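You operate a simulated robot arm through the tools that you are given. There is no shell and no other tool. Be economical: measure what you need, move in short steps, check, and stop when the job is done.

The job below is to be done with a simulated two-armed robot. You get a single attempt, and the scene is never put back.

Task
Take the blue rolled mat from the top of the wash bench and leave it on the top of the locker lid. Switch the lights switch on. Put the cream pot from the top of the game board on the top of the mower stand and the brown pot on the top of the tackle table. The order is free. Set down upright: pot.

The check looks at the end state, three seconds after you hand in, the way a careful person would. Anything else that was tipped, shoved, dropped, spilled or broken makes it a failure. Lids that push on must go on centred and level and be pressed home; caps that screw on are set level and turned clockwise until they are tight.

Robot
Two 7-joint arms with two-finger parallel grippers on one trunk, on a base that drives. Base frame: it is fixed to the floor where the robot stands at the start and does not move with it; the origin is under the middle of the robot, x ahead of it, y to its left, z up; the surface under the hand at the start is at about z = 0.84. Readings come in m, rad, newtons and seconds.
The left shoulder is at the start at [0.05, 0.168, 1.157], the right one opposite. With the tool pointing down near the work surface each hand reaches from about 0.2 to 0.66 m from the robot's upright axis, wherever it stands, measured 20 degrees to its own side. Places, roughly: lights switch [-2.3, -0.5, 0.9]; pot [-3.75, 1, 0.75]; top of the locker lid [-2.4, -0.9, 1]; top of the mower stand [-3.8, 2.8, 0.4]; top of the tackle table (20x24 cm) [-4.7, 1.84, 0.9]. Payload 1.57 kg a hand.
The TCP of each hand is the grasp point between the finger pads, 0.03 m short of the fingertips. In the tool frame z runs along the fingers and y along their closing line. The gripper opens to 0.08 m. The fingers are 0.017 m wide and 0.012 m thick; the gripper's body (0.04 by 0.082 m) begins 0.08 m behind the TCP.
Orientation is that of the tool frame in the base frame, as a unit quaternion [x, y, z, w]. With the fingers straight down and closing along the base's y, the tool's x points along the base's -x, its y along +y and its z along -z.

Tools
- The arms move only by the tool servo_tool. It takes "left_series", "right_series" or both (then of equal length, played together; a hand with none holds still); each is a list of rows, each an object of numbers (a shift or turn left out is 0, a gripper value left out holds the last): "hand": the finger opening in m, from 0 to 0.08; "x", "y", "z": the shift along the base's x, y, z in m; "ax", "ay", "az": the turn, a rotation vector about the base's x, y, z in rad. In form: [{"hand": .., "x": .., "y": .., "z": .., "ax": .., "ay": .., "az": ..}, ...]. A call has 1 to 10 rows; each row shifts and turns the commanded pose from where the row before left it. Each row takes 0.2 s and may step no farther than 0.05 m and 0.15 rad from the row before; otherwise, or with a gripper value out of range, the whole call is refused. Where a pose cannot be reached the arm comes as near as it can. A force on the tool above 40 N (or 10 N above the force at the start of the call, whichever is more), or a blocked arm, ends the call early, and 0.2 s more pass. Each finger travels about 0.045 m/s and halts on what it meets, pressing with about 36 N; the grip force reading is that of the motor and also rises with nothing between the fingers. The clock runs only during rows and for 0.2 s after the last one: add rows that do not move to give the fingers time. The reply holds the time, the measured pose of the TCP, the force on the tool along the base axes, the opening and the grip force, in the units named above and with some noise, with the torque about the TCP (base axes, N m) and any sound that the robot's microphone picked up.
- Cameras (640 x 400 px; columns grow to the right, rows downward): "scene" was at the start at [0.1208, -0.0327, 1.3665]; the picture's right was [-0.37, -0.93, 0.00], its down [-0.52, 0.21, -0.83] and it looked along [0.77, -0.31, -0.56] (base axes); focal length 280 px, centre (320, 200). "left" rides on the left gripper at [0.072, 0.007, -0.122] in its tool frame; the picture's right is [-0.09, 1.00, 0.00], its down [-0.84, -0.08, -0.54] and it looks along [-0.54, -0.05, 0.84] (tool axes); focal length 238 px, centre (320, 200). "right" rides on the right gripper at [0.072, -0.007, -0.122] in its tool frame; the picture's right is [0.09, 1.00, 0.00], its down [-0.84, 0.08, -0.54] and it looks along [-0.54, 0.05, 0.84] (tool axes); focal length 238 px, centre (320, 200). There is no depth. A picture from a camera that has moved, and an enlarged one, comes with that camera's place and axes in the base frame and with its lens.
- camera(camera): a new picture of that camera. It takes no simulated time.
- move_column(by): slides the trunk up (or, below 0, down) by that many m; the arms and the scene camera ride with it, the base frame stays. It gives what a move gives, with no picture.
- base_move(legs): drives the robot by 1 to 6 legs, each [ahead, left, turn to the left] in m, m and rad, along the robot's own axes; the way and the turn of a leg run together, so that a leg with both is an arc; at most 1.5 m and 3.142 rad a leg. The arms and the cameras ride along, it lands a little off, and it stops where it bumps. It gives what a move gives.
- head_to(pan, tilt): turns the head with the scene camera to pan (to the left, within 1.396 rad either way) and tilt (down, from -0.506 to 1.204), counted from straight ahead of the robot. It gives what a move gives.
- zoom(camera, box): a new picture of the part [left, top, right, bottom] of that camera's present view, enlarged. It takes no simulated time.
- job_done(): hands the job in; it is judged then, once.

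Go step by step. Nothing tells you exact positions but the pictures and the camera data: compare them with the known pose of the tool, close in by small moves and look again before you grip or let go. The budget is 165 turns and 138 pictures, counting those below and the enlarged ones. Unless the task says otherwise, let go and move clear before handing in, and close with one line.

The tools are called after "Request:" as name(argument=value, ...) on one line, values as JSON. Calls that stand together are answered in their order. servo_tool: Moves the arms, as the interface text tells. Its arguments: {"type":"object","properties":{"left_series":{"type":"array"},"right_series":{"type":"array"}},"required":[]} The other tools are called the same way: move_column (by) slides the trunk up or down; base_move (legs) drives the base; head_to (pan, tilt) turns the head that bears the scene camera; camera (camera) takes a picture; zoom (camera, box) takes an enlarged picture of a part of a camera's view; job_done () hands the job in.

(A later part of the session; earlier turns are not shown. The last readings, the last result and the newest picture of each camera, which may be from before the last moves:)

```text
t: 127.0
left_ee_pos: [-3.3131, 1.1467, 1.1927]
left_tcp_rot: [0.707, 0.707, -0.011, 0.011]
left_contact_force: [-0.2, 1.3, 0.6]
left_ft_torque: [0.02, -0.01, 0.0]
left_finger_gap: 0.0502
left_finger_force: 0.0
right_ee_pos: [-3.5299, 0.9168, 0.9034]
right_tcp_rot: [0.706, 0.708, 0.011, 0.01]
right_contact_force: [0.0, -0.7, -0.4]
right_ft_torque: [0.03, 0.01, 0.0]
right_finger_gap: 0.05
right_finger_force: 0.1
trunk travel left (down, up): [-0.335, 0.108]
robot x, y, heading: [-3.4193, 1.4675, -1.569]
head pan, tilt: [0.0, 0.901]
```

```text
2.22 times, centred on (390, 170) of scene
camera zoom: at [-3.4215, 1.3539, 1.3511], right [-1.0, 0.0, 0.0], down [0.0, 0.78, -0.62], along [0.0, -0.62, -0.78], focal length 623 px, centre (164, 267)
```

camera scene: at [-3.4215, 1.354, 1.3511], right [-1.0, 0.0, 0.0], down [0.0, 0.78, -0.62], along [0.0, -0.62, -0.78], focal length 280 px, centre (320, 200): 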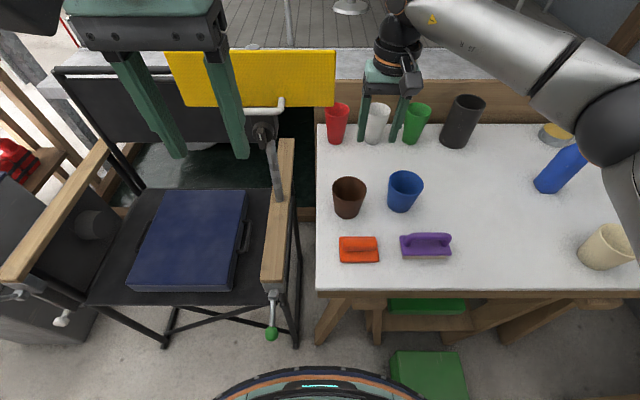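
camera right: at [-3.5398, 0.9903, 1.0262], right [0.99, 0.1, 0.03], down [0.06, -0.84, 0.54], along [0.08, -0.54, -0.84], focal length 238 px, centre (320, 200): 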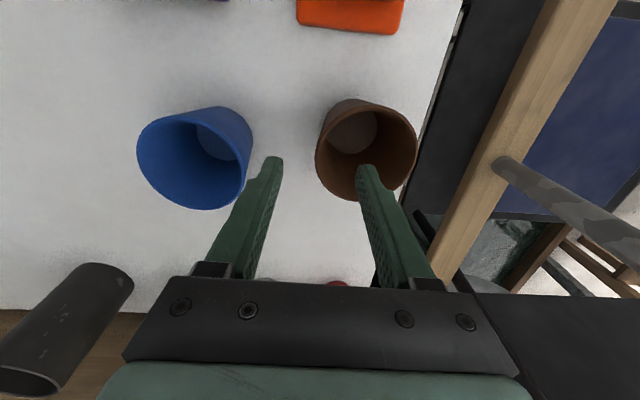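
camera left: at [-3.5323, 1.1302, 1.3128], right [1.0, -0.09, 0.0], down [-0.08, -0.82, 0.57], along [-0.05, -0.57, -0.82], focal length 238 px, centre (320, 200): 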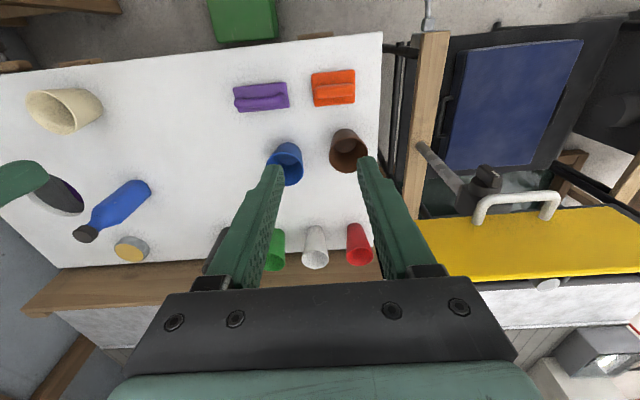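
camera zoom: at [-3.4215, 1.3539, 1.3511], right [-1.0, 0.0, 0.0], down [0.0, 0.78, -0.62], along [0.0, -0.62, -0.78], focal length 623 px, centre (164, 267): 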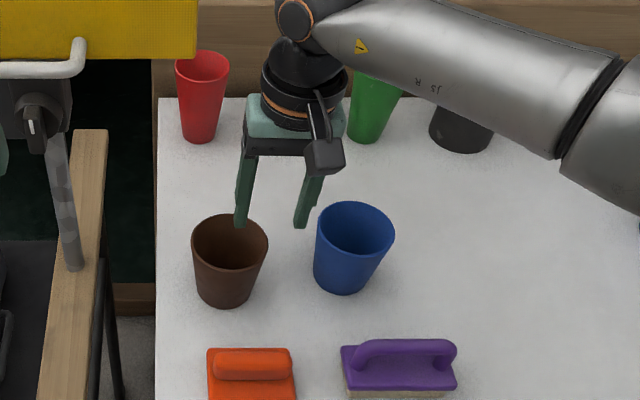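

Centred well, with the rim at (-3.49, 0.922, 0.842). I'll narrow slightly, go down and pinch the wall.

Request:
servo_tool(right_series=[{"hand": 0.044, "y": 0.004}, {"z": -0.03}, {"z": -0.03}, {"z": -0.018}, {}, {"hand": 0.0}, {}, {}, {}, {}])

Request:
camera(camera="right")

Request:
zoom(camera="scene", box=[300, 80, 480, 260])

```text
t: 129.2
left_ee_pos: [-3.3115, 1.1477, 1.1924]
left_tcp_rot: [0.708, 0.706, -0.013, 0.011]
left_contact_force: [-0.4, -0.5, 0.0]
left_ft_torque: [-0.01, -0.04, 0.03]
left_finger_gap: 0.0502
left_finger_force: 0.1
right_ee_pos: [-3.5279, 0.9232, 0.8281]
right_tcp_rot: [0.705, 0.709, 0.012, 0.013]
right_contact_force: [4.9, -1.4, 15.8]
right_ft_torque: [0.16, -1.31, -0.14]
right_finger_gap: 0.0039
right_finger_force: 24.7
trunk travel left (down, up): [-0.335, 0.108]
robot x, y, heading: [-3.4216, 1.4703, -1.57]
head pan, tilt: [0.0, 0.901]
```

```text
75 pictures are left
camera right: at [-3.5389, 0.9956, 0.9498], right [0.99, 0.1, 0.03], down [0.06, -0.83, 0.55], along [0.08, -0.54, -0.84], focal length 238 px, centre (320, 200)
```

right: 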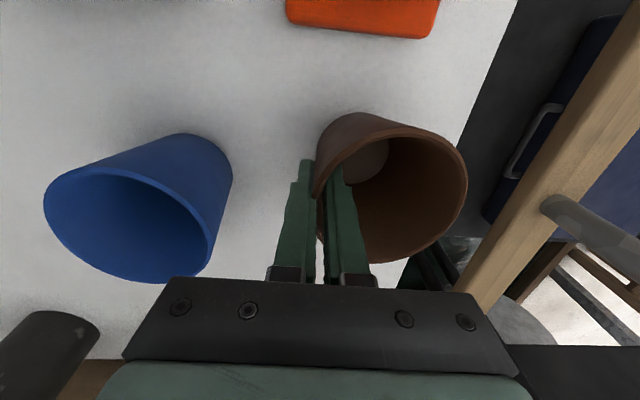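

```text
2.22 times, centred on (390, 170) of scene
camera zoom: at [-3.4208, 1.3552, 1.3514], right [-1.0, 0.0, 0.0], down [0.0, 0.78, -0.62], along [0.0, -0.62, -0.78], focal length 623 px, centre (164, 267)
```

zoom: 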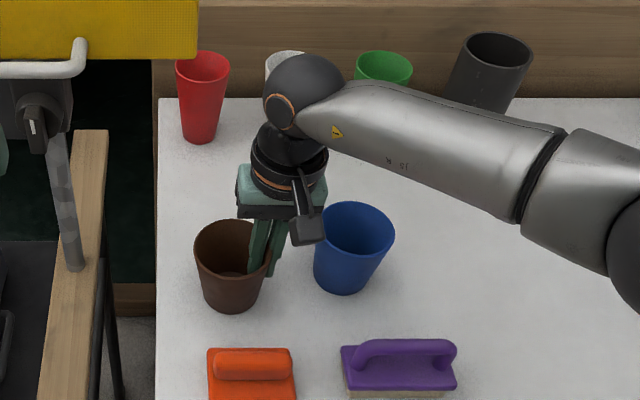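

The wall is pinched at a 4 mm gap. I'll lift a little and check.

Request:
servo_tool(right_series=[{}, {"z": 0.02}, {"z": 0.03}, {"z": 0.03}, {}])

Request:
camera(camera="right")

Request:
zoom(camera="scene", box=[300, 60, 480, 260])

```text
t: 130.4
left_ee_pos: [-3.3131, 1.147, 1.1921]
left_tcp_rot: [0.707, 0.707, -0.012, 0.011]
left_contact_force: [0.2, 0.0, -0.4]
left_ft_torque: [-0.01, 0.03, 0.01]
left_finger_gap: 0.0498
left_finger_force: 0.1
right_ee_pos: [-3.5312, 0.9244, 0.9047]
right_tcp_rot: [0.706, 0.708, 0.011, 0.01]
right_contact_force: [-0.3, -0.8, -0.5]
right_ft_torque: [0.0, -0.02, 0.0]
right_finger_gap: 0.0002
right_finger_force: 21.0
trunk travel left (down, up): [-0.335, 0.108]
robot x, y, heading: [-3.4206, 1.4716, -1.568]
head pan, tilt: [0.0, 0.901]
```

```text
73 pictures are left
camera right: at [-3.5414, 0.9964, 1.027], right [0.99, 0.1, 0.03], down [0.06, -0.84, 0.54], along [0.08, -0.54, -0.84], focal length 238 px, centre (320, 200)
```

right: 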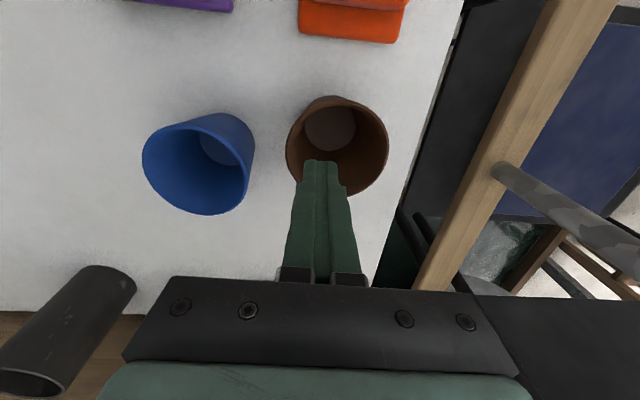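

```text
2.00 times, centred on (390, 160) of scene
camera zoom: at [-3.4216, 1.3537, 1.3511], right [-1.0, 0.0, 0.0], down [0.0, 0.78, -0.62], along [0.0, -0.62, -0.78], focal length 561 px, centre (180, 280)
```

zoom: 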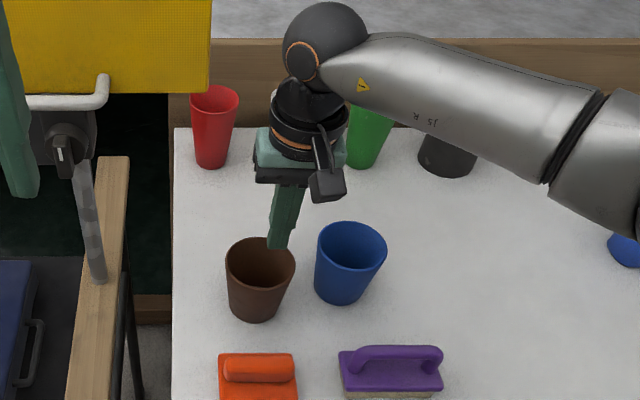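

The pot slipped out, still upright, and shifted about 2.5 cm toward the blue cup; it's now near (-3.515, 0.931). I'll retry on its front-right wall with the hand turned 45°, tilted to match the wall, deeper, and with a longer squeeze.

Request:
servo_tool(right_series=[{"hand": 0.044, "z": 0.03, "az": -0.133}, {"z": 0.02, "y": 0.017, "x": -0.006, "az": -0.133}, {"y": 0.017, "x": -0.005, "az": -0.133}, {"az": -0.133}, {"az": -0.133}, {"az": -0.133}, {"ax": -0.05, "ay": -0.05}, {}])

Request:
camera(camera="right")

Request:
zoom(camera="scene", box=[300, 60, 480, 260])

```text
t: 132.2
left_ee_pos: [-3.3134, 1.1472, 1.1915]
left_tcp_rot: [0.707, 0.707, -0.01, 0.012]
left_contact_force: [-0.1, 1.2, -0.6]
left_ft_torque: [0.0, 0.0, -0.01]
left_finger_gap: 0.05
left_finger_force: 0.0
right_ee_pos: [-3.5415, 0.9566, 0.9538]
right_tcp_rot: [0.925, 0.377, 0.02, 0.047]
right_contact_force: [-0.6, 0.5, 0.5]
right_ft_torque: [0.02, 0.02, 0.01]
right_finger_gap: 0.0436
right_finger_force: 0.0
trunk travel left (down, up): [-0.335, 0.108]
robot x, y, heading: [-3.4192, 1.4652, -1.573]
head pan, tilt: [0.0, 0.901]
```

```text
71 pictures are left
camera right: at [-3.5034, 1.0217, 1.0763], right [0.76, -0.64, 0.1], down [-0.58, -0.6, 0.55], along [-0.29, -0.47, -0.83], focal length 238 px, centre (320, 200)
```

right: 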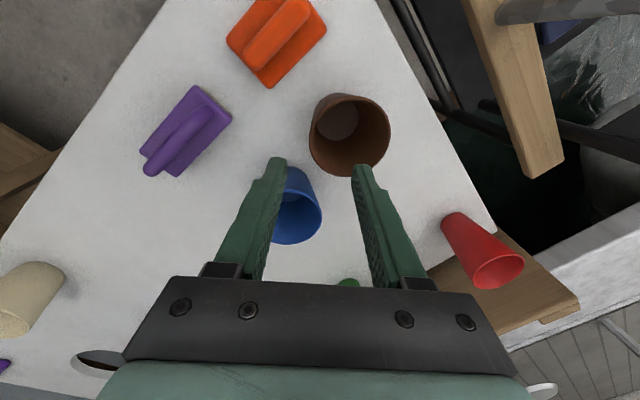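

```text
2.00 times, centred on (390, 160) of scene
camera zoom: at [-3.4214, 1.3538, 1.3511], right [-1.0, 0.0, 0.0], down [0.0, 0.78, -0.62], along [0.0, -0.62, -0.78], focal length 561 px, centre (180, 280)
```

zoom: 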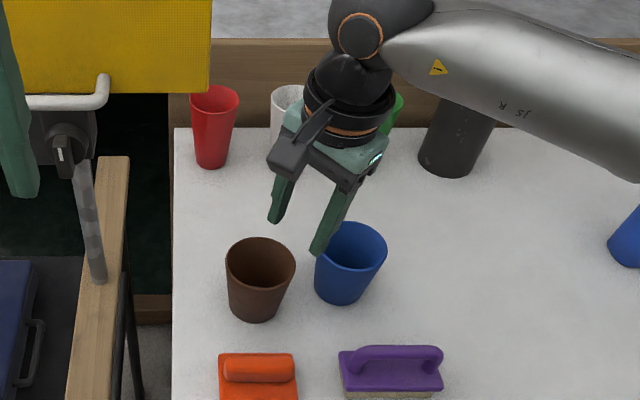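

The rim is centred at (-3.512, 0.928), so the hand is well placed. I'll go down, squeeze and wait.

Request:
servo_tool(right_series=[{"z": -0.04, "x": 0.001}, {"z": -0.04}, {"z": -0.035}, {"z": -0.022}, {}, {"hand": 0.0}, {}, {}, {}, {}])

Request:
servo_tool(right_series=[{}, {}, {}, {}, {}, {}])

Request:
camera(camera="right")

Request:
zoom(camera="scene", box=[300, 60, 480, 260])

```text
t: 134.4
left_ee_pos: [-3.3133, 1.1479, 1.1929]
left_tcp_rot: [0.708, 0.706, -0.011, 0.011]
left_contact_force: [-0.3, -0.7, -0.2]
left_ft_torque: [0.01, 0.0, -0.01]
left_finger_gap: 0.0499
left_finger_force: 0.1
right_ee_pos: [-3.5404, 0.9591, 0.8204]
right_tcp_rot: [0.924, 0.379, 0.02, 0.047]
right_contact_force: [-0.1, -1.6, 4.0]
right_ft_torque: [-0.44, -0.19, -0.09]
right_finger_gap: 0.0052
right_finger_force: 24.9
trunk travel left (down, up): [-0.335, 0.108]
robot x, y, heading: [-3.4222, 1.4683, -1.57]
head pan, tilt: [0.0, 0.901]
```

```text
t: 135.8
left_ee_pos: [-3.3143, 1.1485, 1.1928]
left_tcp_rot: [0.707, 0.707, -0.011, 0.011]
left_contact_force: [-0.3, -0.1, -0.4]
left_ft_torque: [0.01, 0.01, 0.04]
left_finger_gap: 0.05
left_finger_force: 0.1
right_ee_pos: [-3.54, 0.9583, 0.8205]
right_tcp_rot: [0.924, 0.378, 0.019, 0.046]
right_contact_force: [0.5, -3.2, 9.6]
right_ft_torque: [-0.67, -0.4, -0.01]
right_finger_gap: 0.0047
right_finger_force: 25.6
trunk travel left (down, up): [-0.335, 0.108]
robot x, y, heading: [-3.4192, 1.4655, -1.57]
head pan, tilt: [0.0, 0.901]
```

```text
69 pictures are left
camera right: at [-3.5015, 1.0237, 0.942], right [0.76, -0.64, 0.1], down [-0.58, -0.6, 0.55], along [-0.29, -0.47, -0.83], focal length 238 px, centre (320, 200)
```

right: 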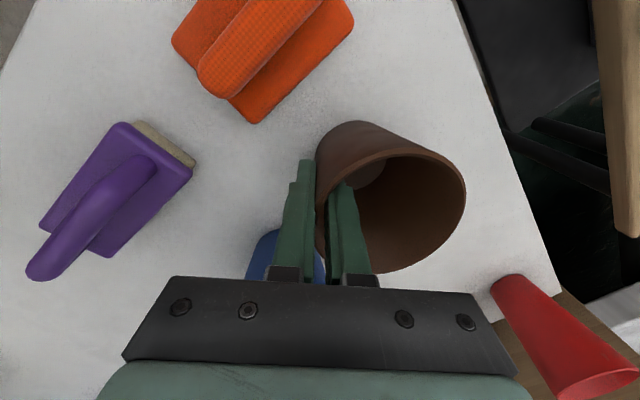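

```text
2.00 times, centred on (390, 160) of scene
camera zoom: at [-3.4214, 1.3544, 1.3512], right [-1.0, 0.0, 0.0], down [0.0, 0.78, -0.62], along [0.0, -0.62, -0.78], focal length 561 px, centre (180, 280)
```

zoom: 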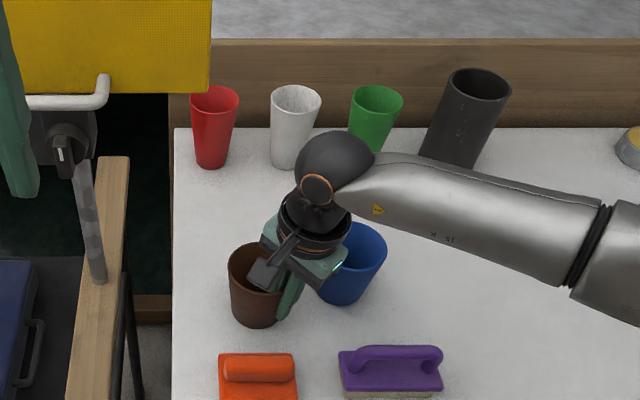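

The grip is creeping a little. I'll test with a small quick lift.

Request:
servo_tool(right_series=[{"z": 0.02}, {"z": 0.02}, {}])

Request:
zoom(camera="scene", box=[300, 60, 480, 260])

```text
t: 136.6
left_ee_pos: [-3.3143, 1.1482, 1.192]
left_tcp_rot: [0.708, 0.706, -0.01, 0.012]
left_contact_force: [0.6, 0.7, 0.2]
left_ft_torque: [0.0, -0.02, 0.02]
left_finger_gap: 0.0503
left_finger_force: 0.0
right_ee_pos: [-3.5392, 0.9578, 0.8588]
right_tcp_rot: [0.925, 0.378, 0.02, 0.045]
right_contact_force: [0.3, 0.1, -1.2]
right_ft_torque: [0.07, 0.05, 0.01]
right_finger_gap: 0.005
right_finger_force: 25.4
trunk travel left (down, up): [-0.335, 0.108]
robot x, y, heading: [-3.4207, 1.4689, -1.572]
head pan, tilt: [0.0, 0.901]
```

```text
2.00 times, centred on (390, 160) of scene
camera zoom: at [-3.4216, 1.3537, 1.3511], right [-1.0, 0.0, 0.0], down [0.0, 0.78, -0.62], along [0.0, -0.62, -0.78], focal length 561 px, centre (180, 280)
```

zoom: 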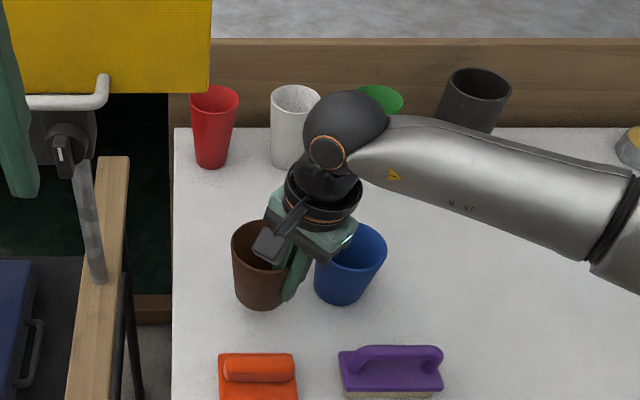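

It holds, with a light load and a steady gap. I'll raise it gently and check for creep.

Request:
servo_tool(right_series=[{"z": 0.03}, {"z": 0.04}, {"z": 0.04}, {"z": 0.04}, {"z": 0.04}, {"z": 0.03, "y": 0.03}, {"y": 0.045}, {}])

Request:
camera(camera="right")

Request:
camera(camera="scene")

```text
t: 138.4
left_ee_pos: [-3.3128, 1.1457, 1.1928]
left_tcp_rot: [0.708, 0.706, -0.011, 0.011]
left_contact_force: [-0.2, -1.0, -0.1]
left_ft_torque: [-0.04, 0.01, 0.02]
left_finger_gap: 0.0502
left_finger_force: 0.0
right_ee_pos: [-3.5427, 1.0354, 1.076]
right_tcp_rot: [0.925, 0.376, 0.019, 0.046]
right_contact_force: [-0.4, 0.0, -0.7]
right_ft_torque: [-0.01, 0.03, 0.02]
right_finger_gap: 0.0046
right_finger_force: 25.0
trunk travel left (down, up): [-0.335, 0.108]
robot x, y, heading: [-3.4199, 1.4708, -1.572]
head pan, tilt: [0.0, 0.901]
```

```text
66 pictures are left
camera right: at [-3.5043, 1.0985, 1.199], right [0.76, -0.64, 0.1], down [-0.58, -0.6, 0.55], along [-0.29, -0.47, -0.83], focal length 238 px, centre (320, 200)
```

right: 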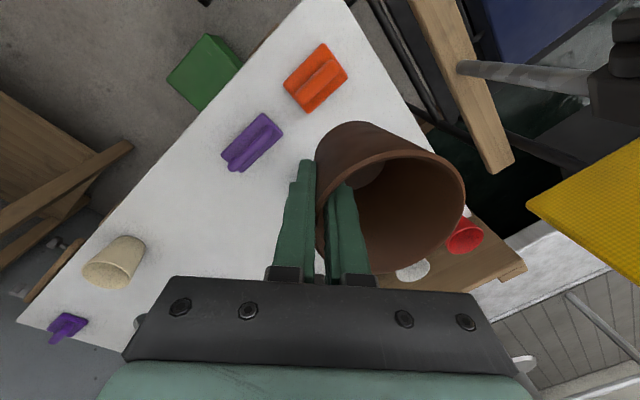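

```text
65 pictures are left
camera scene: at [-3.4214, 1.3535, 1.3511], right [-1.0, 0.0, 0.0], down [0.0, 0.78, -0.62], along [0.0, -0.62, -0.78], focal length 280 px, centre (320, 200)
```

scene: 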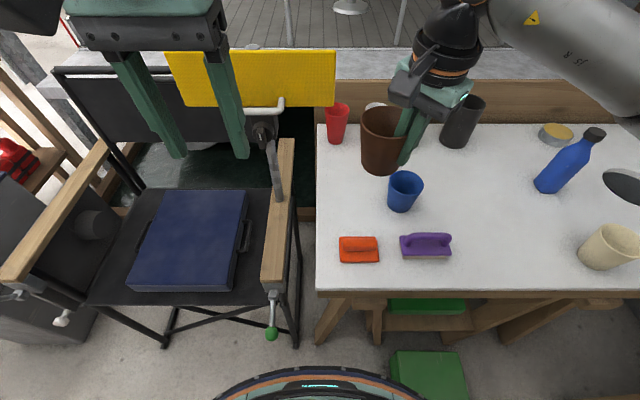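

The pot is held firmly. Now I'll back off and turn right toward the tackle table.

Request:
base_move(legs=[[-0.22, 0, 0], [0, 0, -1.57], [0.25, 0, 0]])

Request:
head_to(pan=0, tilt=0.5)

Request:
camera(camera="scene")

```text
t: 145.5
left_ee_pos: [-3.9983, 1.6143, 1.1919]
left_tcp_rot: [1.0, -0.026, -0.016, 0.0]
left_contact_force: [0.2, -0.1, -0.9]
left_ft_torque: [-0.01, 0.01, -0.01]
left_finger_gap: 0.0501
left_finger_force: 0.0
right_ee_pos: [-4.0987, 1.8472, 1.0766]
right_tcp_rot: [0.911, -0.409, -0.018, 0.047]
right_contact_force: [0.4, -1.1, -2.1]
right_ft_torque: [0.0, -0.07, 0.02]
right_finger_gap: 0.0046
right_finger_force: 25.2
trunk travel left (down, up): [-0.335, 0.108]
robot x, y, heading: [-3.6719, 1.7045, 3.093]
head pan, tilt: [0.0, 0.901]
```

```text
t: 146.4
left_ee_pos: [-3.9971, 1.6138, 1.1924]
left_tcp_rot: [1.0, -0.027, -0.016, -0.001]
left_contact_force: [0.2, 0.5, 0.1]
left_ft_torque: [-0.01, 0.03, 0.01]
left_finger_gap: 0.0501
left_finger_force: 0.1
right_ee_pos: [-4.0975, 1.8484, 1.0766]
right_tcp_rot: [0.911, -0.409, -0.02, 0.046]
right_contact_force: [1.0, -0.3, -0.8]
right_ft_torque: [0.01, -0.05, -0.02]
right_finger_gap: 0.0045
right_finger_force: 24.8
trunk travel left (down, up): [-0.335, 0.108]
robot x, y, heading: [-3.6692, 1.7061, 3.09]
head pan, tilt: [0.0, 0.499]
```

```text
64 pictures are left
camera scene: at [-3.8026, 1.7104, 1.3849], right [0.05, 1.0, 0.0], down [0.48, -0.02, -0.88], along [-0.88, 0.04, -0.48], focal length 280 px, centre (320, 200)
```

scene: 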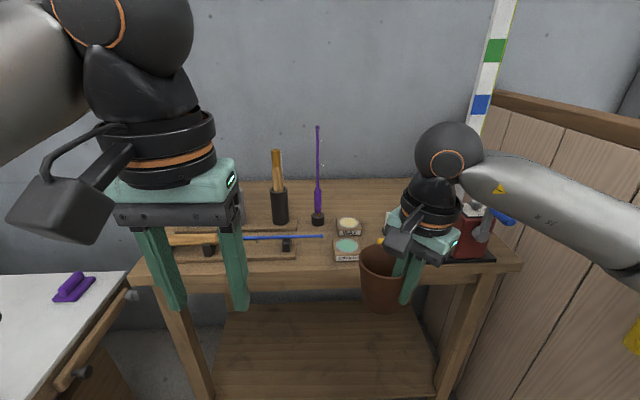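

The target area at the back centre of the table, around (-4.67, 1.85), is free. I'll raise the trunk, pull the left hand back, and drive up to the table.

Request:
move_column(by=0.1)

Request:
servo_tool(left_series=[{"x": 0.04, "hand": 0.03}, {"x": 0.04}, {}])

Request:
base_move(legs=[[0.0, 0.0, 0.05], [0.34, 0.02, 0]])

Request:
head_to(pan=-0.1, tilt=0.75)

Request:
camera(camera="scene")

```text
t: 147.7
left_ee_pos: [-3.9972, 1.6147, 1.2917]
left_tcp_rot: [1.0, -0.026, -0.016, 0.0]
left_contact_force: [0.2, -0.2, -0.4]
left_ft_torque: [0.01, -0.02, 0.02]
left_finger_gap: 0.0503
left_finger_force: 0.0
right_ee_pos: [-4.0984, 1.8489, 1.1764]
right_tcp_rot: [0.911, -0.41, -0.019, 0.045]
right_contact_force: [-0.2, 0.0, -1.3]
right_ft_torque: [0.05, -0.07, 0.03]
right_finger_gap: 0.0046
right_finger_force: 24.8
trunk travel left (down, up): [-0.435, 0.008]
robot x, y, heading: [-3.6703, 1.7052, 3.091]
head pan, tilt: [0.0, 0.499]
```

```text
t: 148.5
left_ee_pos: [-3.9175, 1.6151, 1.2914]
left_tcp_rot: [1.0, -0.026, -0.016, -0.002]
left_contact_force: [0.1, 0.2, 0.8]
left_ft_torque: [0.0, -0.02, 0.01]
left_finger_gap: 0.0299
left_finger_force: 0.0
right_ee_pos: [-4.0982, 1.8482, 1.1772]
right_tcp_rot: [0.911, -0.409, -0.02, 0.046]
right_contact_force: [0.5, -0.2, -1.8]
right_ft_torque: [0.01, -0.02, -0.04]
right_finger_gap: 0.0044
right_finger_force: 25.6
trunk travel left (down, up): [-0.435, 0.008]
robot x, y, heading: [-3.6709, 1.7047, 3.09]
head pan, tilt: [0.0, 0.499]
```

```text
t: 151.1
left_ee_pos: [-4.2403, 1.5803, 1.2898]
left_tcp_rot: [1.0, 0.002, -0.016, 0.001]
left_contact_force: [-0.2, -0.6, -0.2]
left_ft_torque: [0.03, -0.03, 0.01]
left_finger_gap: 0.03
left_finger_force: 0.2
right_ee_pos: [-4.4341, 1.8031, 1.1766]
right_tcp_rot: [0.922, -0.383, -0.018, 0.047]
right_contact_force: [0.2, 0.0, -0.5]
right_ft_torque: [0.04, -0.02, 0.0]
right_finger_gap: 0.004
right_finger_force: 24.9
trunk travel left (down, up): [-0.435, 0.008]
robot x, y, heading: [-3.9986, 1.6822, -3.138]
head pan, tilt: [0.0, 0.499]
```

```text
t: 151.8
left_ee_pos: [-4.2408, 1.5798, 1.2906]
left_tcp_rot: [1.0, 0.004, -0.016, 0.0]
left_contact_force: [-0.3, 0.7, 0.1]
left_ft_torque: [0.01, 0.02, 0.0]
left_finger_gap: 0.0298
left_finger_force: 0.1
right_ee_pos: [-4.4323, 1.8011, 1.1778]
right_tcp_rot: [0.922, -0.383, -0.018, 0.046]
right_contact_force: [-0.3, -0.8, -0.7]
right_ft_torque: [0.06, -0.03, 0.05]
right_finger_gap: 0.0042
right_finger_force: 24.6
trunk travel left (down, up): [-0.435, 0.008]
robot x, y, heading: [-3.9973, 1.6827, -3.137]
head pan, tilt: [-0.099, 0.75]
```

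```text
63 pictures are left
camera scene: at [-4.1212, 1.6905, 1.4631], right [0.09, 1.0, 0.0], down [0.68, -0.06, -0.73], along [-0.73, 0.07, -0.68], focal length 280 px, centre (320, 200)
```

scene: 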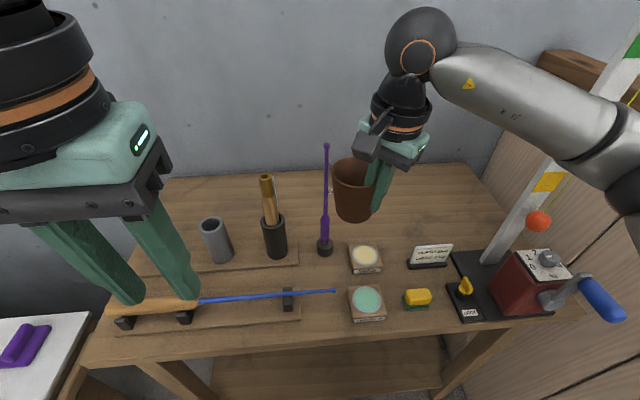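

There's slow creep in the grip, so I'll move promptly. I'll extend over the free spot at the back and come down part of the way.

Request:
servo_tool(right_series=[{"x": -0.042, "y": 0.019}, {"x": -0.042, "y": 0.019}, {"x": -0.042, "y": 0.019}, {"x": -0.04, "y": 0.018, "z": -0.015}, {"x": -0.037, "y": 0.016, "z": -0.02}, {"z": -0.04}, {"z": -0.04}, {"z": -0.04}, {}])

Request:
camera(camera="scene")

Request:
camera(camera="right")

```text
t: 153.8
left_ee_pos: [-4.2391, 1.58, 1.2907]
left_tcp_rot: [1.0, 0.002, -0.016, -0.001]
left_contact_force: [0.8, 0.0, -0.1]
left_ft_torque: [0.01, -0.01, -0.02]
left_finger_gap: 0.0298
left_finger_force: 0.0
right_ee_pos: [-4.6372, 1.8927, 1.0227]
right_tcp_rot: [0.922, -0.383, -0.018, 0.047]
right_contact_force: [0.3, -0.5, -0.9]
right_ft_torque: [0.04, -0.04, 0.01]
right_finger_gap: 0.0036
right_finger_force: 25.0
trunk travel left (down, up): [-0.435, 0.008]
robot x, y, heading: [-3.9993, 1.6834, -3.137]
head pan, tilt: [-0.099, 0.75]
```

```text
62 pictures are left
camera scene: at [-4.1211, 1.6901, 1.463], right [0.09, 1.0, 0.0], down [0.68, -0.06, -0.73], along [-0.73, 0.07, -0.68], focal length 280 px, centre (320, 200)
```

scene: 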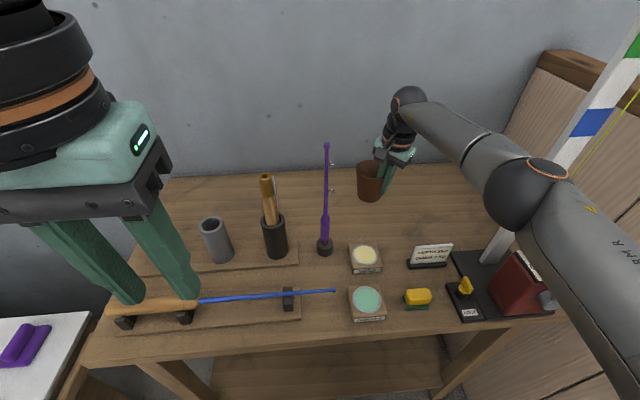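

```text
61 pictures are left
camera right: at [-4.5727, 1.8565, 1.1452], right [-0.64, -0.76, 0.1], down [-0.61, 0.58, 0.55], along [-0.47, 0.29, -0.83], focal length 238 px, centre (320, 200)
```

right: 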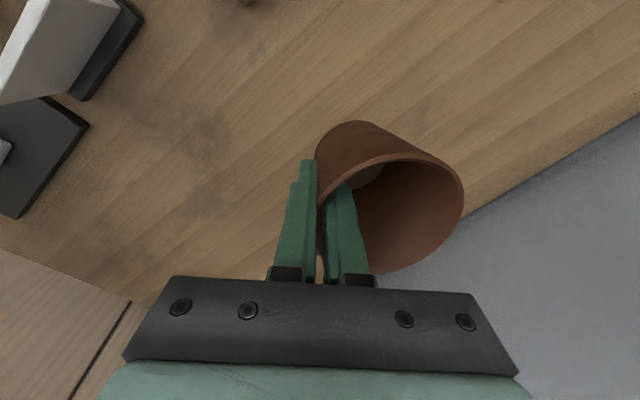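

The pot is over the free spot, so I'll lower gently.

Request:
servo_tool(right_series=[{"z": -0.025}, {"z": -0.012}, {"z": -0.008}, {}])

Request:
zoom(camera="scene", box=[300, 90, 460, 250])

```text
t: 154.8
left_ee_pos: [-4.2403, 1.5803, 1.2904]
left_tcp_rot: [1.0, 0.003, -0.015, 0.0]
left_contact_force: [-0.4, -0.4, -0.4]
left_ft_torque: [0.0, -0.03, 0.0]
left_finger_gap: 0.0301
left_finger_force: 0.0
right_ee_pos: [-4.636, 1.8946, 0.9766]
right_tcp_rot: [0.922, -0.383, -0.018, 0.047]
right_contact_force: [0.2, 0.3, -1.0]
right_ft_torque: [0.03, -0.03, 0.01]
right_finger_gap: 0.0038
right_finger_force: 24.2
trunk travel left (down, up): [-0.435, 0.008]
robot x, y, heading: [-3.9958, 1.6833, -3.14]
head pan, tilt: [-0.099, 0.75]
```

```text
2.50 times, centred on (380, 170) of scene
camera zoom: at [-4.1213, 1.6905, 1.463], right [0.09, 1.0, 0.0], down [0.68, -0.06, -0.73], along [-0.73, 0.07, -0.68], focal length 701 px, centre (170, 275)
```

zoom: 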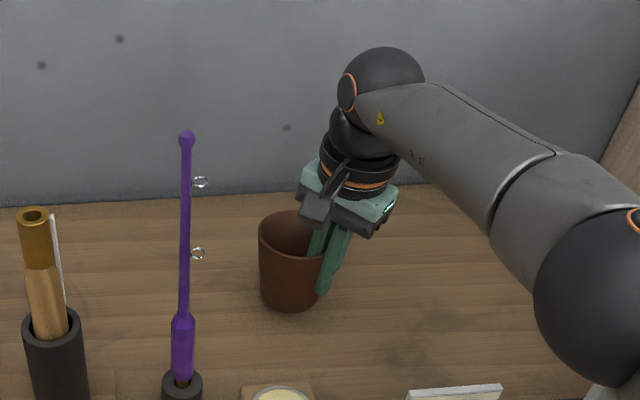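

Request:
servo_tool(right_series=[{"z": -0.008}, {"z": -0.006}, {"z": -0.005}, {"z": -0.004}, {}])

```text
t: 156.0
left_ee_pos: [-4.2363, 1.5793, 1.2908]
left_tcp_rot: [1.0, 0.002, -0.018, -0.001]
left_contact_force: [0.8, 0.6, -0.1]
left_ft_torque: [0.0, 0.01, 0.0]
left_finger_gap: 0.0298
left_finger_force: 0.0
right_ee_pos: [-4.6348, 1.8938, 0.9596]
right_tcp_rot: [0.922, -0.382, -0.022, 0.049]
right_contact_force: [-0.4, 2.2, 20.5]
right_ft_torque: [-0.19, 1.11, -0.12]
right_finger_gap: 0.0035
right_finger_force: 24.4
trunk travel left (down, up): [-0.435, 0.008]
robot x, y, heading: [-4.001, 1.6828, -3.138]
head pan, tilt: [-0.099, 0.75]
```

Contact at TCP z of about 0.96. I'll ease up, then open.

Request:
servo_tool(right_series=[{"z": 0.003}, {}, {"hand": 0.02}, {}, {"hand": 0.04}, {}, {}])

Request:
camera(camera="right")

Request:
zoom(camera="scene", box=[300, 90, 460, 250])

```text
t: 157.6
left_ee_pos: [-4.2396, 1.5801, 1.2896]
left_tcp_rot: [1.0, 0.003, -0.016, 0.0]
left_contact_force: [0.3, 0.1, -0.2]
left_ft_torque: [-0.01, -0.01, -0.01]
left_finger_gap: 0.0297
left_finger_force: 0.1
right_ee_pos: [-4.6351, 1.8939, 0.9575]
right_tcp_rot: [0.923, -0.382, -0.018, 0.046]
right_contact_force: [0.3, -0.2, 0.5]
right_ft_torque: [-0.02, 0.04, -0.06]
right_finger_gap: 0.0401
right_finger_force: 0.0
trunk travel left (down, up): [-0.435, 0.008]
robot x, y, heading: [-3.9947, 1.6858, -3.136]
head pan, tilt: [-0.099, 0.75]
```

```text
59 pictures are left
camera right: at [-4.5714, 1.857, 1.0794], right [-0.64, -0.76, 0.1], down [-0.61, 0.58, 0.55], along [-0.47, 0.29, -0.83], focal length 238 px, centre (320, 200)
```

right: 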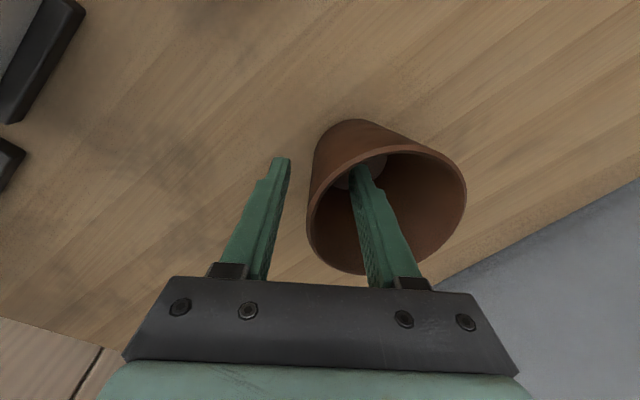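

```text
2.50 times, centred on (380, 170) of scene
camera zoom: at [-4.1212, 1.6905, 1.463], right [0.09, 1.0, 0.0], down [0.68, -0.06, -0.73], along [-0.73, 0.07, -0.68], focal length 701 px, centre (170, 275)
```

zoom: 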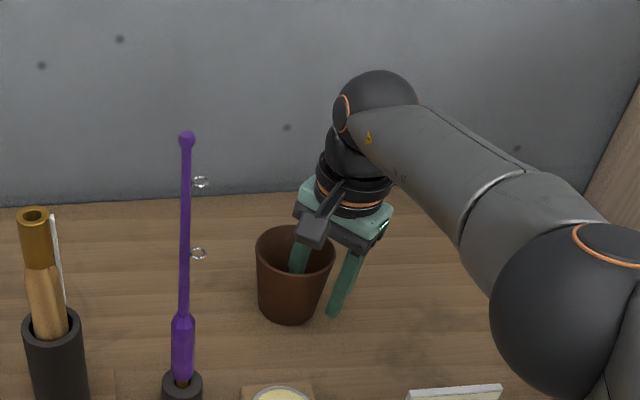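

The pot is standing upright and released. I'll rise and retrace the approach path.

Request:
servo_tool(right_series=[{"z": 0.03}, {"z": 0.04}, {"z": 0.04}, {"z": 0.04}, {"z": 0.04}, {"z": 0.03, "x": 0.03}, {"x": 0.04, "y": -0.019}, {"x": 0.042, "y": -0.019}, {"x": 0.042, "y": -0.019}, {"x": 0.042, "y": -0.019}])

Request:
camera(camera="scene")

```text
t: 159.8
left_ee_pos: [-4.2389, 1.5799, 1.2907]
left_tcp_rot: [1.0, 0.002, -0.017, 0.0]
left_contact_force: [0.4, -0.6, -0.1]
left_ft_torque: [-0.04, -0.01, 0.02]
left_finger_gap: 0.0299
left_finger_force: 0.1
right_ee_pos: [-4.4392, 1.8173, 1.1774]
right_tcp_rot: [0.922, -0.384, -0.018, 0.046]
right_contact_force: [0.4, -0.3, -0.5]
right_ft_torque: [0.01, 0.02, 0.03]
right_finger_gap: 0.04
right_finger_force: 0.0
trunk travel left (down, up): [-0.435, 0.008]
robot x, y, heading: [-3.9955, 1.6823, -3.133]
head pan, tilt: [-0.099, 0.75]
```

```text
57 pictures are left
camera scene: at [-4.1208, 1.6903, 1.4631], right [0.09, 1.0, 0.0], down [0.68, -0.06, -0.73], along [-0.73, 0.07, -0.68], focal length 280 px, centre (320, 200)
```

scene: 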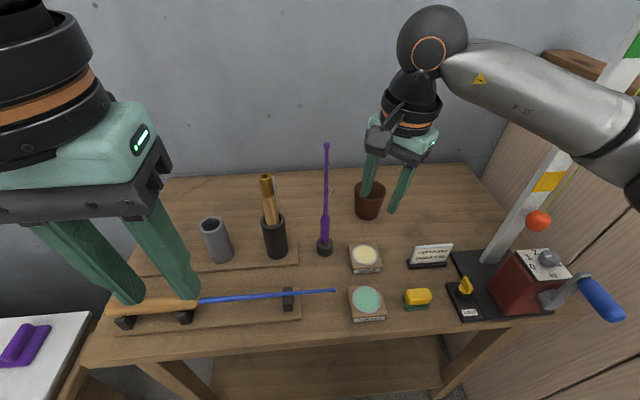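

The brown pot is done. Next is the cream pot: back off, turn to face the board, and lower the trunk.

Request:
base_move(legs=[[-0.3, 0, 0], [0, 0, 1.563], [0, -0.17, 0], [0.04, 0, 0]])

Request:
move_column(by=-0.1)

Request:
head_to(pan=-0.15, tilt=0.85)

Request:
camera(camera="scene")

Request:
camera(camera="right")

```text
t: 167.9
left_ee_pos: [-3.7721, 1.4008, 1.2906]
left_tcp_rot: [0.71, 0.704, -0.012, 0.011]
left_contact_force: [-0.6, -0.2, 0.4]
left_ft_torque: [0.06, 0.0, -0.02]
left_finger_gap: 0.03
left_finger_force: 0.1
right_ee_pos: [-4.0115, 1.2048, 1.177]
right_tcp_rot: [0.926, 0.375, 0.021, 0.045]
right_contact_force: [0.0, -0.1, -0.6]
right_ft_torque: [0.05, 0.02, 0.0]
right_finger_gap: 0.0398
right_finger_force: 0.1
trunk travel left (down, up): [-0.435, 0.008]
robot x, y, heading: [-3.872, 1.6451, -1.578]
head pan, tilt: [-0.099, 0.75]
```

```text
t: 169.2
left_ee_pos: [-3.7716, 1.4038, 1.1911]
left_tcp_rot: [0.71, 0.704, -0.012, 0.012]
left_contact_force: [0.2, 0.1, 0.0]
left_ft_torque: [0.03, -0.01, -0.02]
left_finger_gap: 0.0299
left_finger_force: 0.1
right_ee_pos: [-4.0114, 1.2059, 1.0773]
right_tcp_rot: [0.926, 0.374, 0.019, 0.047]
right_contact_force: [0.1, -0.7, 0.0]
right_ft_torque: [0.02, -0.01, 0.0]
right_finger_gap: 0.0399
right_finger_force: 0.1
trunk travel left (down, up): [-0.335, 0.108]
robot x, y, heading: [-3.8698, 1.6519, -1.58]
head pan, tilt: [-0.099, 0.75]
```

```text
t: 169.9
left_ee_pos: [-3.772, 1.4029, 1.1913]
left_tcp_rot: [0.71, 0.704, -0.012, 0.012]
left_contact_force: [-0.2, -0.2, -0.1]
left_ft_torque: [0.01, 0.02, 0.01]
left_finger_gap: 0.03
left_finger_force: 0.0
right_ee_pos: [-4.0114, 1.2054, 1.0781]
right_tcp_rot: [0.926, 0.375, 0.019, 0.045]
right_contact_force: [-0.7, 0.4, 1.4]
right_ft_torque: [-0.01, 0.03, -0.01]
right_finger_gap: 0.04
right_finger_force: 0.0
trunk travel left (down, up): [-0.335, 0.108]
robot x, y, heading: [-3.8689, 1.6457, -1.576]
head pan, tilt: [-0.15, 0.85]
```

```text
56 pictures are left
camera scene: at [-3.8856, 1.53, 1.355], right [-0.99, 0.16, 0.0], down [0.12, 0.74, -0.66], along [-0.1, -0.65, -0.75], focal length 280 px, centre (320, 200)
```

scene: 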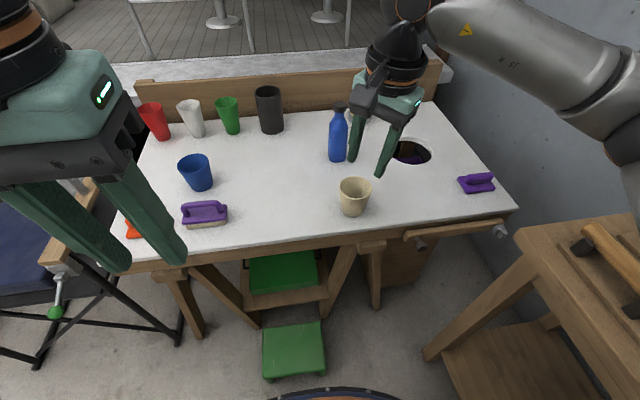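

```text
55 pictures are left
camera right: at [-3.9731, 1.2694, 1.199], right [0.76, -0.65, 0.1], down [-0.59, -0.6, 0.55], along [-0.29, -0.47, -0.83], focal length 238 px, centre (320, 200)
```

right: 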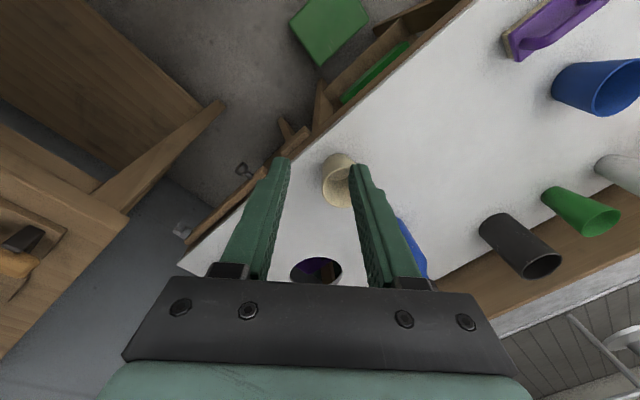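

The cream pot is at about (-4.047, 1.063). I'll bring the right hand over its front-right wall, as before.

Request:
servo_tool(right_series=[{"x": -0.021, "y": -0.038, "hand": 0.044}, {"x": -0.021, "y": -0.038}, {"x": -0.021, "y": -0.039}, {"z": -0.04}, {"z": -0.04}, {"z": -0.04}, {}])

Request:
camera(camera="right")

Request:
zoom(camera="scene", box=[280, 60, 460, 240])

```text
t: 171.5
left_ee_pos: [-3.7719, 1.4039, 1.1916]
left_tcp_rot: [0.71, 0.704, -0.011, 0.012]
left_contact_force: [-0.2, 0.0, 0.2]
left_ft_torque: [0.03, -0.03, -0.04]
left_finger_gap: 0.0297
left_finger_force: 0.1
right_ee_pos: [-4.0751, 1.092, 0.9584]
right_tcp_rot: [0.925, 0.376, 0.02, 0.046]
right_contact_force: [1.0, 0.1, 0.2]
right_ft_torque: [-0.01, 0.0, -0.01]
right_finger_gap: 0.0441
right_finger_force: 0.0
trunk travel left (down, up): [-0.335, 0.108]
robot x, y, heading: [-3.8714, 1.6464, -1.574]
head pan, tilt: [-0.15, 0.85]
```

```text
54 pictures are left
camera right: at [-4.0348, 1.156, 1.0799], right [0.76, -0.65, 0.1], down [-0.59, -0.6, 0.55], along [-0.29, -0.47, -0.83], focal length 238 px, centre (320, 200)
```

right: 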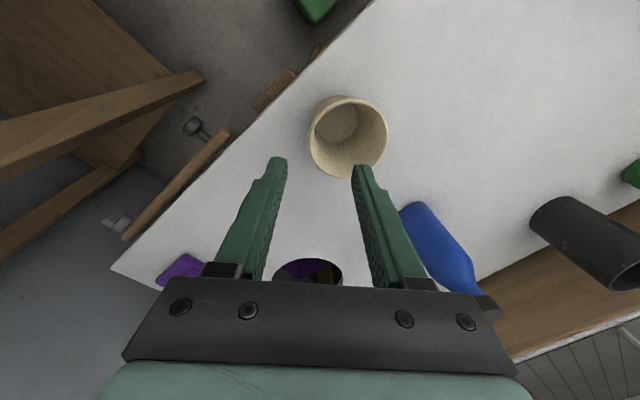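

```text
2.22 times, centred on (370, 150) of scene
camera zoom: at [-3.8855, 1.5302, 1.355], right [-0.99, 0.16, 0.0], down [0.12, 0.74, -0.66], along [-0.1, -0.65, -0.75], focal length 623 px, centre (209, 311)
```

zoom: 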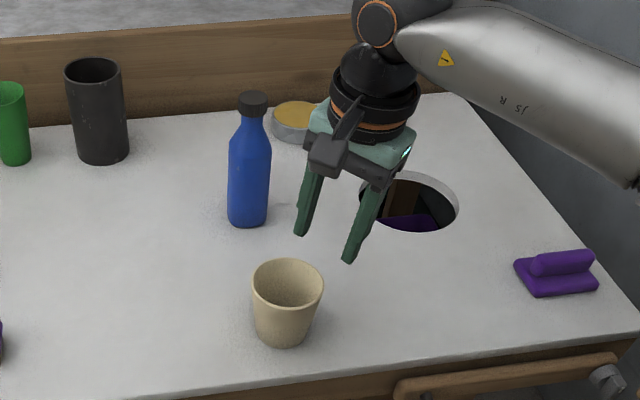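

Alignment matches the last successful grasp. I'll go down slightly deeper and pinch.

Request:
servo_tool(right_series=[{"z": -0.04, "y": -0.002}, {"z": -0.04}, {"z": -0.04}, {"z": -0.026}, {}, {"hand": 0.0}, {}, {}, {}])

Request:
servo_tool(right_series=[{"z": 0.02}, {"z": 0.02}, {}])

Request:
camera(camera="right")

Request:
zoom(camera="scene", box=[280, 60, 460, 240])

```text
t: 173.5
left_ee_pos: [-3.7729, 1.4029, 1.1909]
left_tcp_rot: [0.71, 0.704, -0.011, 0.012]
left_contact_force: [-0.7, 0.3, -0.1]
left_ft_torque: [-0.03, 0.02, 0.0]
left_finger_gap: 0.03
left_finger_force: 0.0
right_ee_pos: [-4.0746, 1.0876, 0.8119]
right_tcp_rot: [0.926, 0.374, 0.02, 0.048]
right_contact_force: [-1.6, -1.9, 4.1]
right_ft_torque: [-0.2, -0.25, -0.1]
right_finger_gap: 0.0065
right_finger_force: 26.3
trunk travel left (down, up): [-0.335, 0.108]
robot x, y, heading: [-3.873, 1.6449, -1.575]
head pan, tilt: [-0.15, 0.85]
```

```text
t: 174.3
left_ee_pos: [-3.7716, 1.4038, 1.1902]
left_tcp_rot: [0.71, 0.704, -0.012, 0.011]
left_contact_force: [0.2, 0.1, 0.3]
left_ft_torque: [0.0, -0.03, 0.0]
left_finger_gap: 0.0299
left_finger_force: 0.0
right_ee_pos: [-4.076, 1.0875, 0.851]
right_tcp_rot: [0.925, 0.376, 0.021, 0.045]
right_contact_force: [-0.6, 0.3, -0.6]
right_ft_torque: [0.01, 0.0, -0.03]
right_finger_gap: 0.0064
right_finger_force: 25.5
trunk travel left (down, up): [-0.335, 0.108]
robot x, y, heading: [-3.8704, 1.6475, -1.578]
head pan, tilt: [-0.15, 0.85]
```

```text
52 pictures are left
camera right: at [-4.0366, 1.1515, 0.9723], right [0.76, -0.65, 0.1], down [-0.59, -0.6, 0.54], along [-0.29, -0.47, -0.83], focal length 238 px, centre (320, 200)
```

right: 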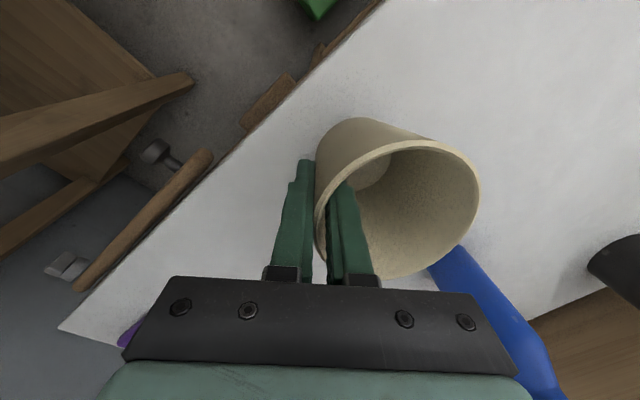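

```text
2.22 times, centred on (370, 150) of scene
camera zoom: at [-3.8857, 1.5299, 1.355], right [-0.99, 0.16, 0.0], down [0.12, 0.74, -0.66], along [-0.1, -0.65, -0.75], focal length 623 px, centre (209, 311)
```

zoom: 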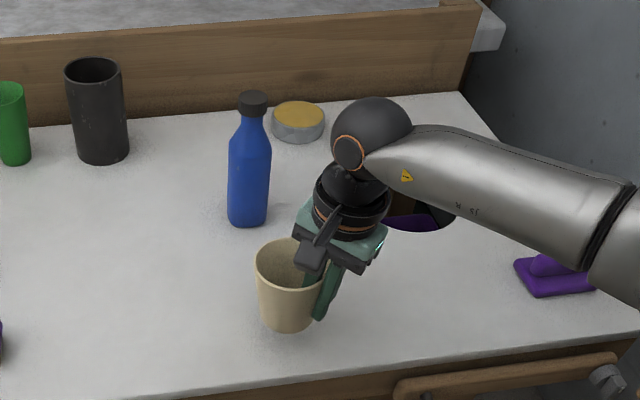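

The cream pot is lifted at a 6.4 mm gap. I'll raise it, draw it back, then drive around the fence end, monitoring the grip.

Request:
servo_tool(right_series=[{"z": 0.04}, {"z": 0.045}, {"z": 0.045}, {"z": 0.045}, {"z": 0.03, "y": 0.03}, {"y": 0.045}, {"y": 0.045}, {"y": 0.03}, {}])

Request:
base_move(legs=[[-0.05, 0, 0], [0, 0, 1.575], [1.4, 0, 0]])

Request:
camera(camera="right")

```text
t: 176.3
left_ee_pos: [-3.7732, 1.4038, 1.1918]
left_tcp_rot: [0.711, 0.703, -0.012, 0.01]
left_contact_force: [0.7, -0.2, -0.4]
left_ft_torque: [0.0, 0.01, 0.02]
left_finger_gap: 0.03
left_finger_force: 0.0
right_ee_pos: [-4.0755, 1.2372, 1.0547]
right_tcp_rot: [0.926, 0.375, 0.02, 0.046]
right_contact_force: [-0.3, -0.4, -1.8]
right_ft_torque: [0.03, 0.08, -0.05]
right_finger_gap: 0.0062
right_finger_force: 25.9
trunk travel left (down, up): [-0.335, 0.108]
robot x, y, heading: [-3.8682, 1.6434, -1.578]
head pan, tilt: [-0.15, 0.85]
```

```text
t: 187.7
left_ee_pos: [-2.2086, 1.815, 1.1915]
left_tcp_rot: [-0.006, 1.0, 0.0, 0.016]
left_contact_force: [0.2, -0.3, -0.2]
left_ft_torque: [-0.01, -0.03, 0.02]
left_finger_gap: 0.03
left_finger_force: 0.0
right_ee_pos: [-2.0347, 1.5161, 1.0553]
right_tcp_rot: [0.38, 0.924, 0.047, 0.018]
right_contact_force: [-0.7, -0.4, -1.4]
right_ft_torque: [-0.02, 0.04, 0.0]
right_finger_gap: 0.0057
right_finger_force: 26.2
trunk travel left (down, up): [-0.335, 0.108]
robot x, y, heading: [-2.4505, 1.7099, 0.012]
head pan, tilt: [-0.15, 0.85]
```

```text
50 pictures are left
camera right: at [-2.099, 1.553, 1.1767], right [0.63, 0.77, 0.1], down [0.61, -0.57, 0.55], along [0.48, -0.28, -0.83], focal length 238 px, centre (320, 200)
```

right: 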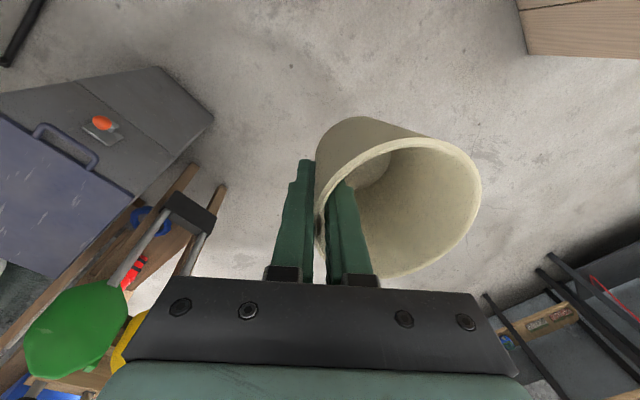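

The grip is slowly losing a fraction of a millimetre, so I'll continue promptly: go past the fence end and turn left.

Request:
base_move(legs=[[1.45, 0, -0.01], [0, 0, 1.57]])

Request:
head_to(pan=0.75, tilt=0.35)

Request:
camera(camera="scene")

```text
t: 198.7
left_ee_pos: [-1.1103, 1.9484, 1.1908]
left_tcp_rot: [-0.697, 0.717, 0.011, 0.012]
left_contact_force: [0.5, -0.9, -0.9]
left_ft_torque: [-0.01, -0.03, -0.01]
left_finger_gap: 0.0301
left_finger_force: 0.0
right_ee_pos: [-0.8034, 2.111, 1.0546]
right_tcp_rot: [-0.366, 0.929, 0.047, -0.019]
right_contact_force: [0.6, -0.1, -0.8]
right_ft_torque: [-0.04, -0.03, 0.03]
right_finger_gap: 0.005
right_finger_force: 25.4
trunk travel left (down, up): [-0.335, 0.108]
robot x, y, heading: [-1.0184, 1.7014, 1.544]
head pan, tilt: [-0.15, 0.85]
```

```text
t: 199.9
left_ee_pos: [-1.1099, 1.9481, 1.1903]
left_tcp_rot: [-0.697, 0.717, 0.011, 0.011]
left_contact_force: [0.4, -0.2, 0.4]
left_ft_torque: [-0.02, 0.01, 0.01]
left_finger_gap: 0.0301
left_finger_force: 0.0
right_ee_pos: [-0.8028, 2.1098, 1.0559]
right_tcp_rot: [-0.368, 0.929, 0.047, -0.019]
right_contact_force: [0.3, 0.0, -1.0]
right_ft_torque: [0.03, -0.02, -0.01]
right_finger_gap: 0.0045
right_finger_force: 25.7
trunk travel left (down, up): [-0.335, 0.108]
robot x, y, heading: [-1.0148, 1.6997, 1.546]
head pan, tilt: [0.75, 0.351]
```

```text
49 pictures are left
camera scene: at [-1.0771, 1.8126, 1.3986], right [0.75, 0.66, 0.0], down [0.23, -0.26, -0.94], along [-0.62, 0.7, -0.34], focal length 280 px, centre (320, 200)
```

scene: 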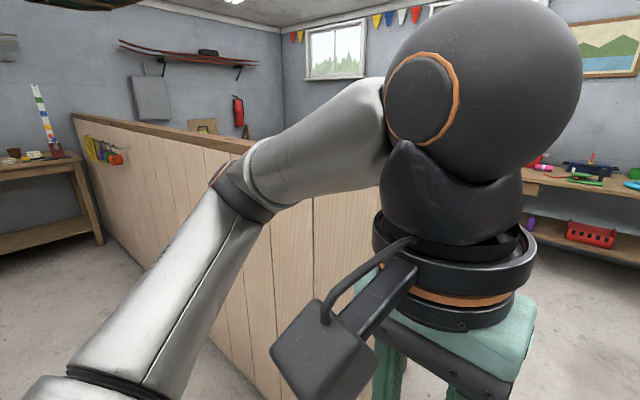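

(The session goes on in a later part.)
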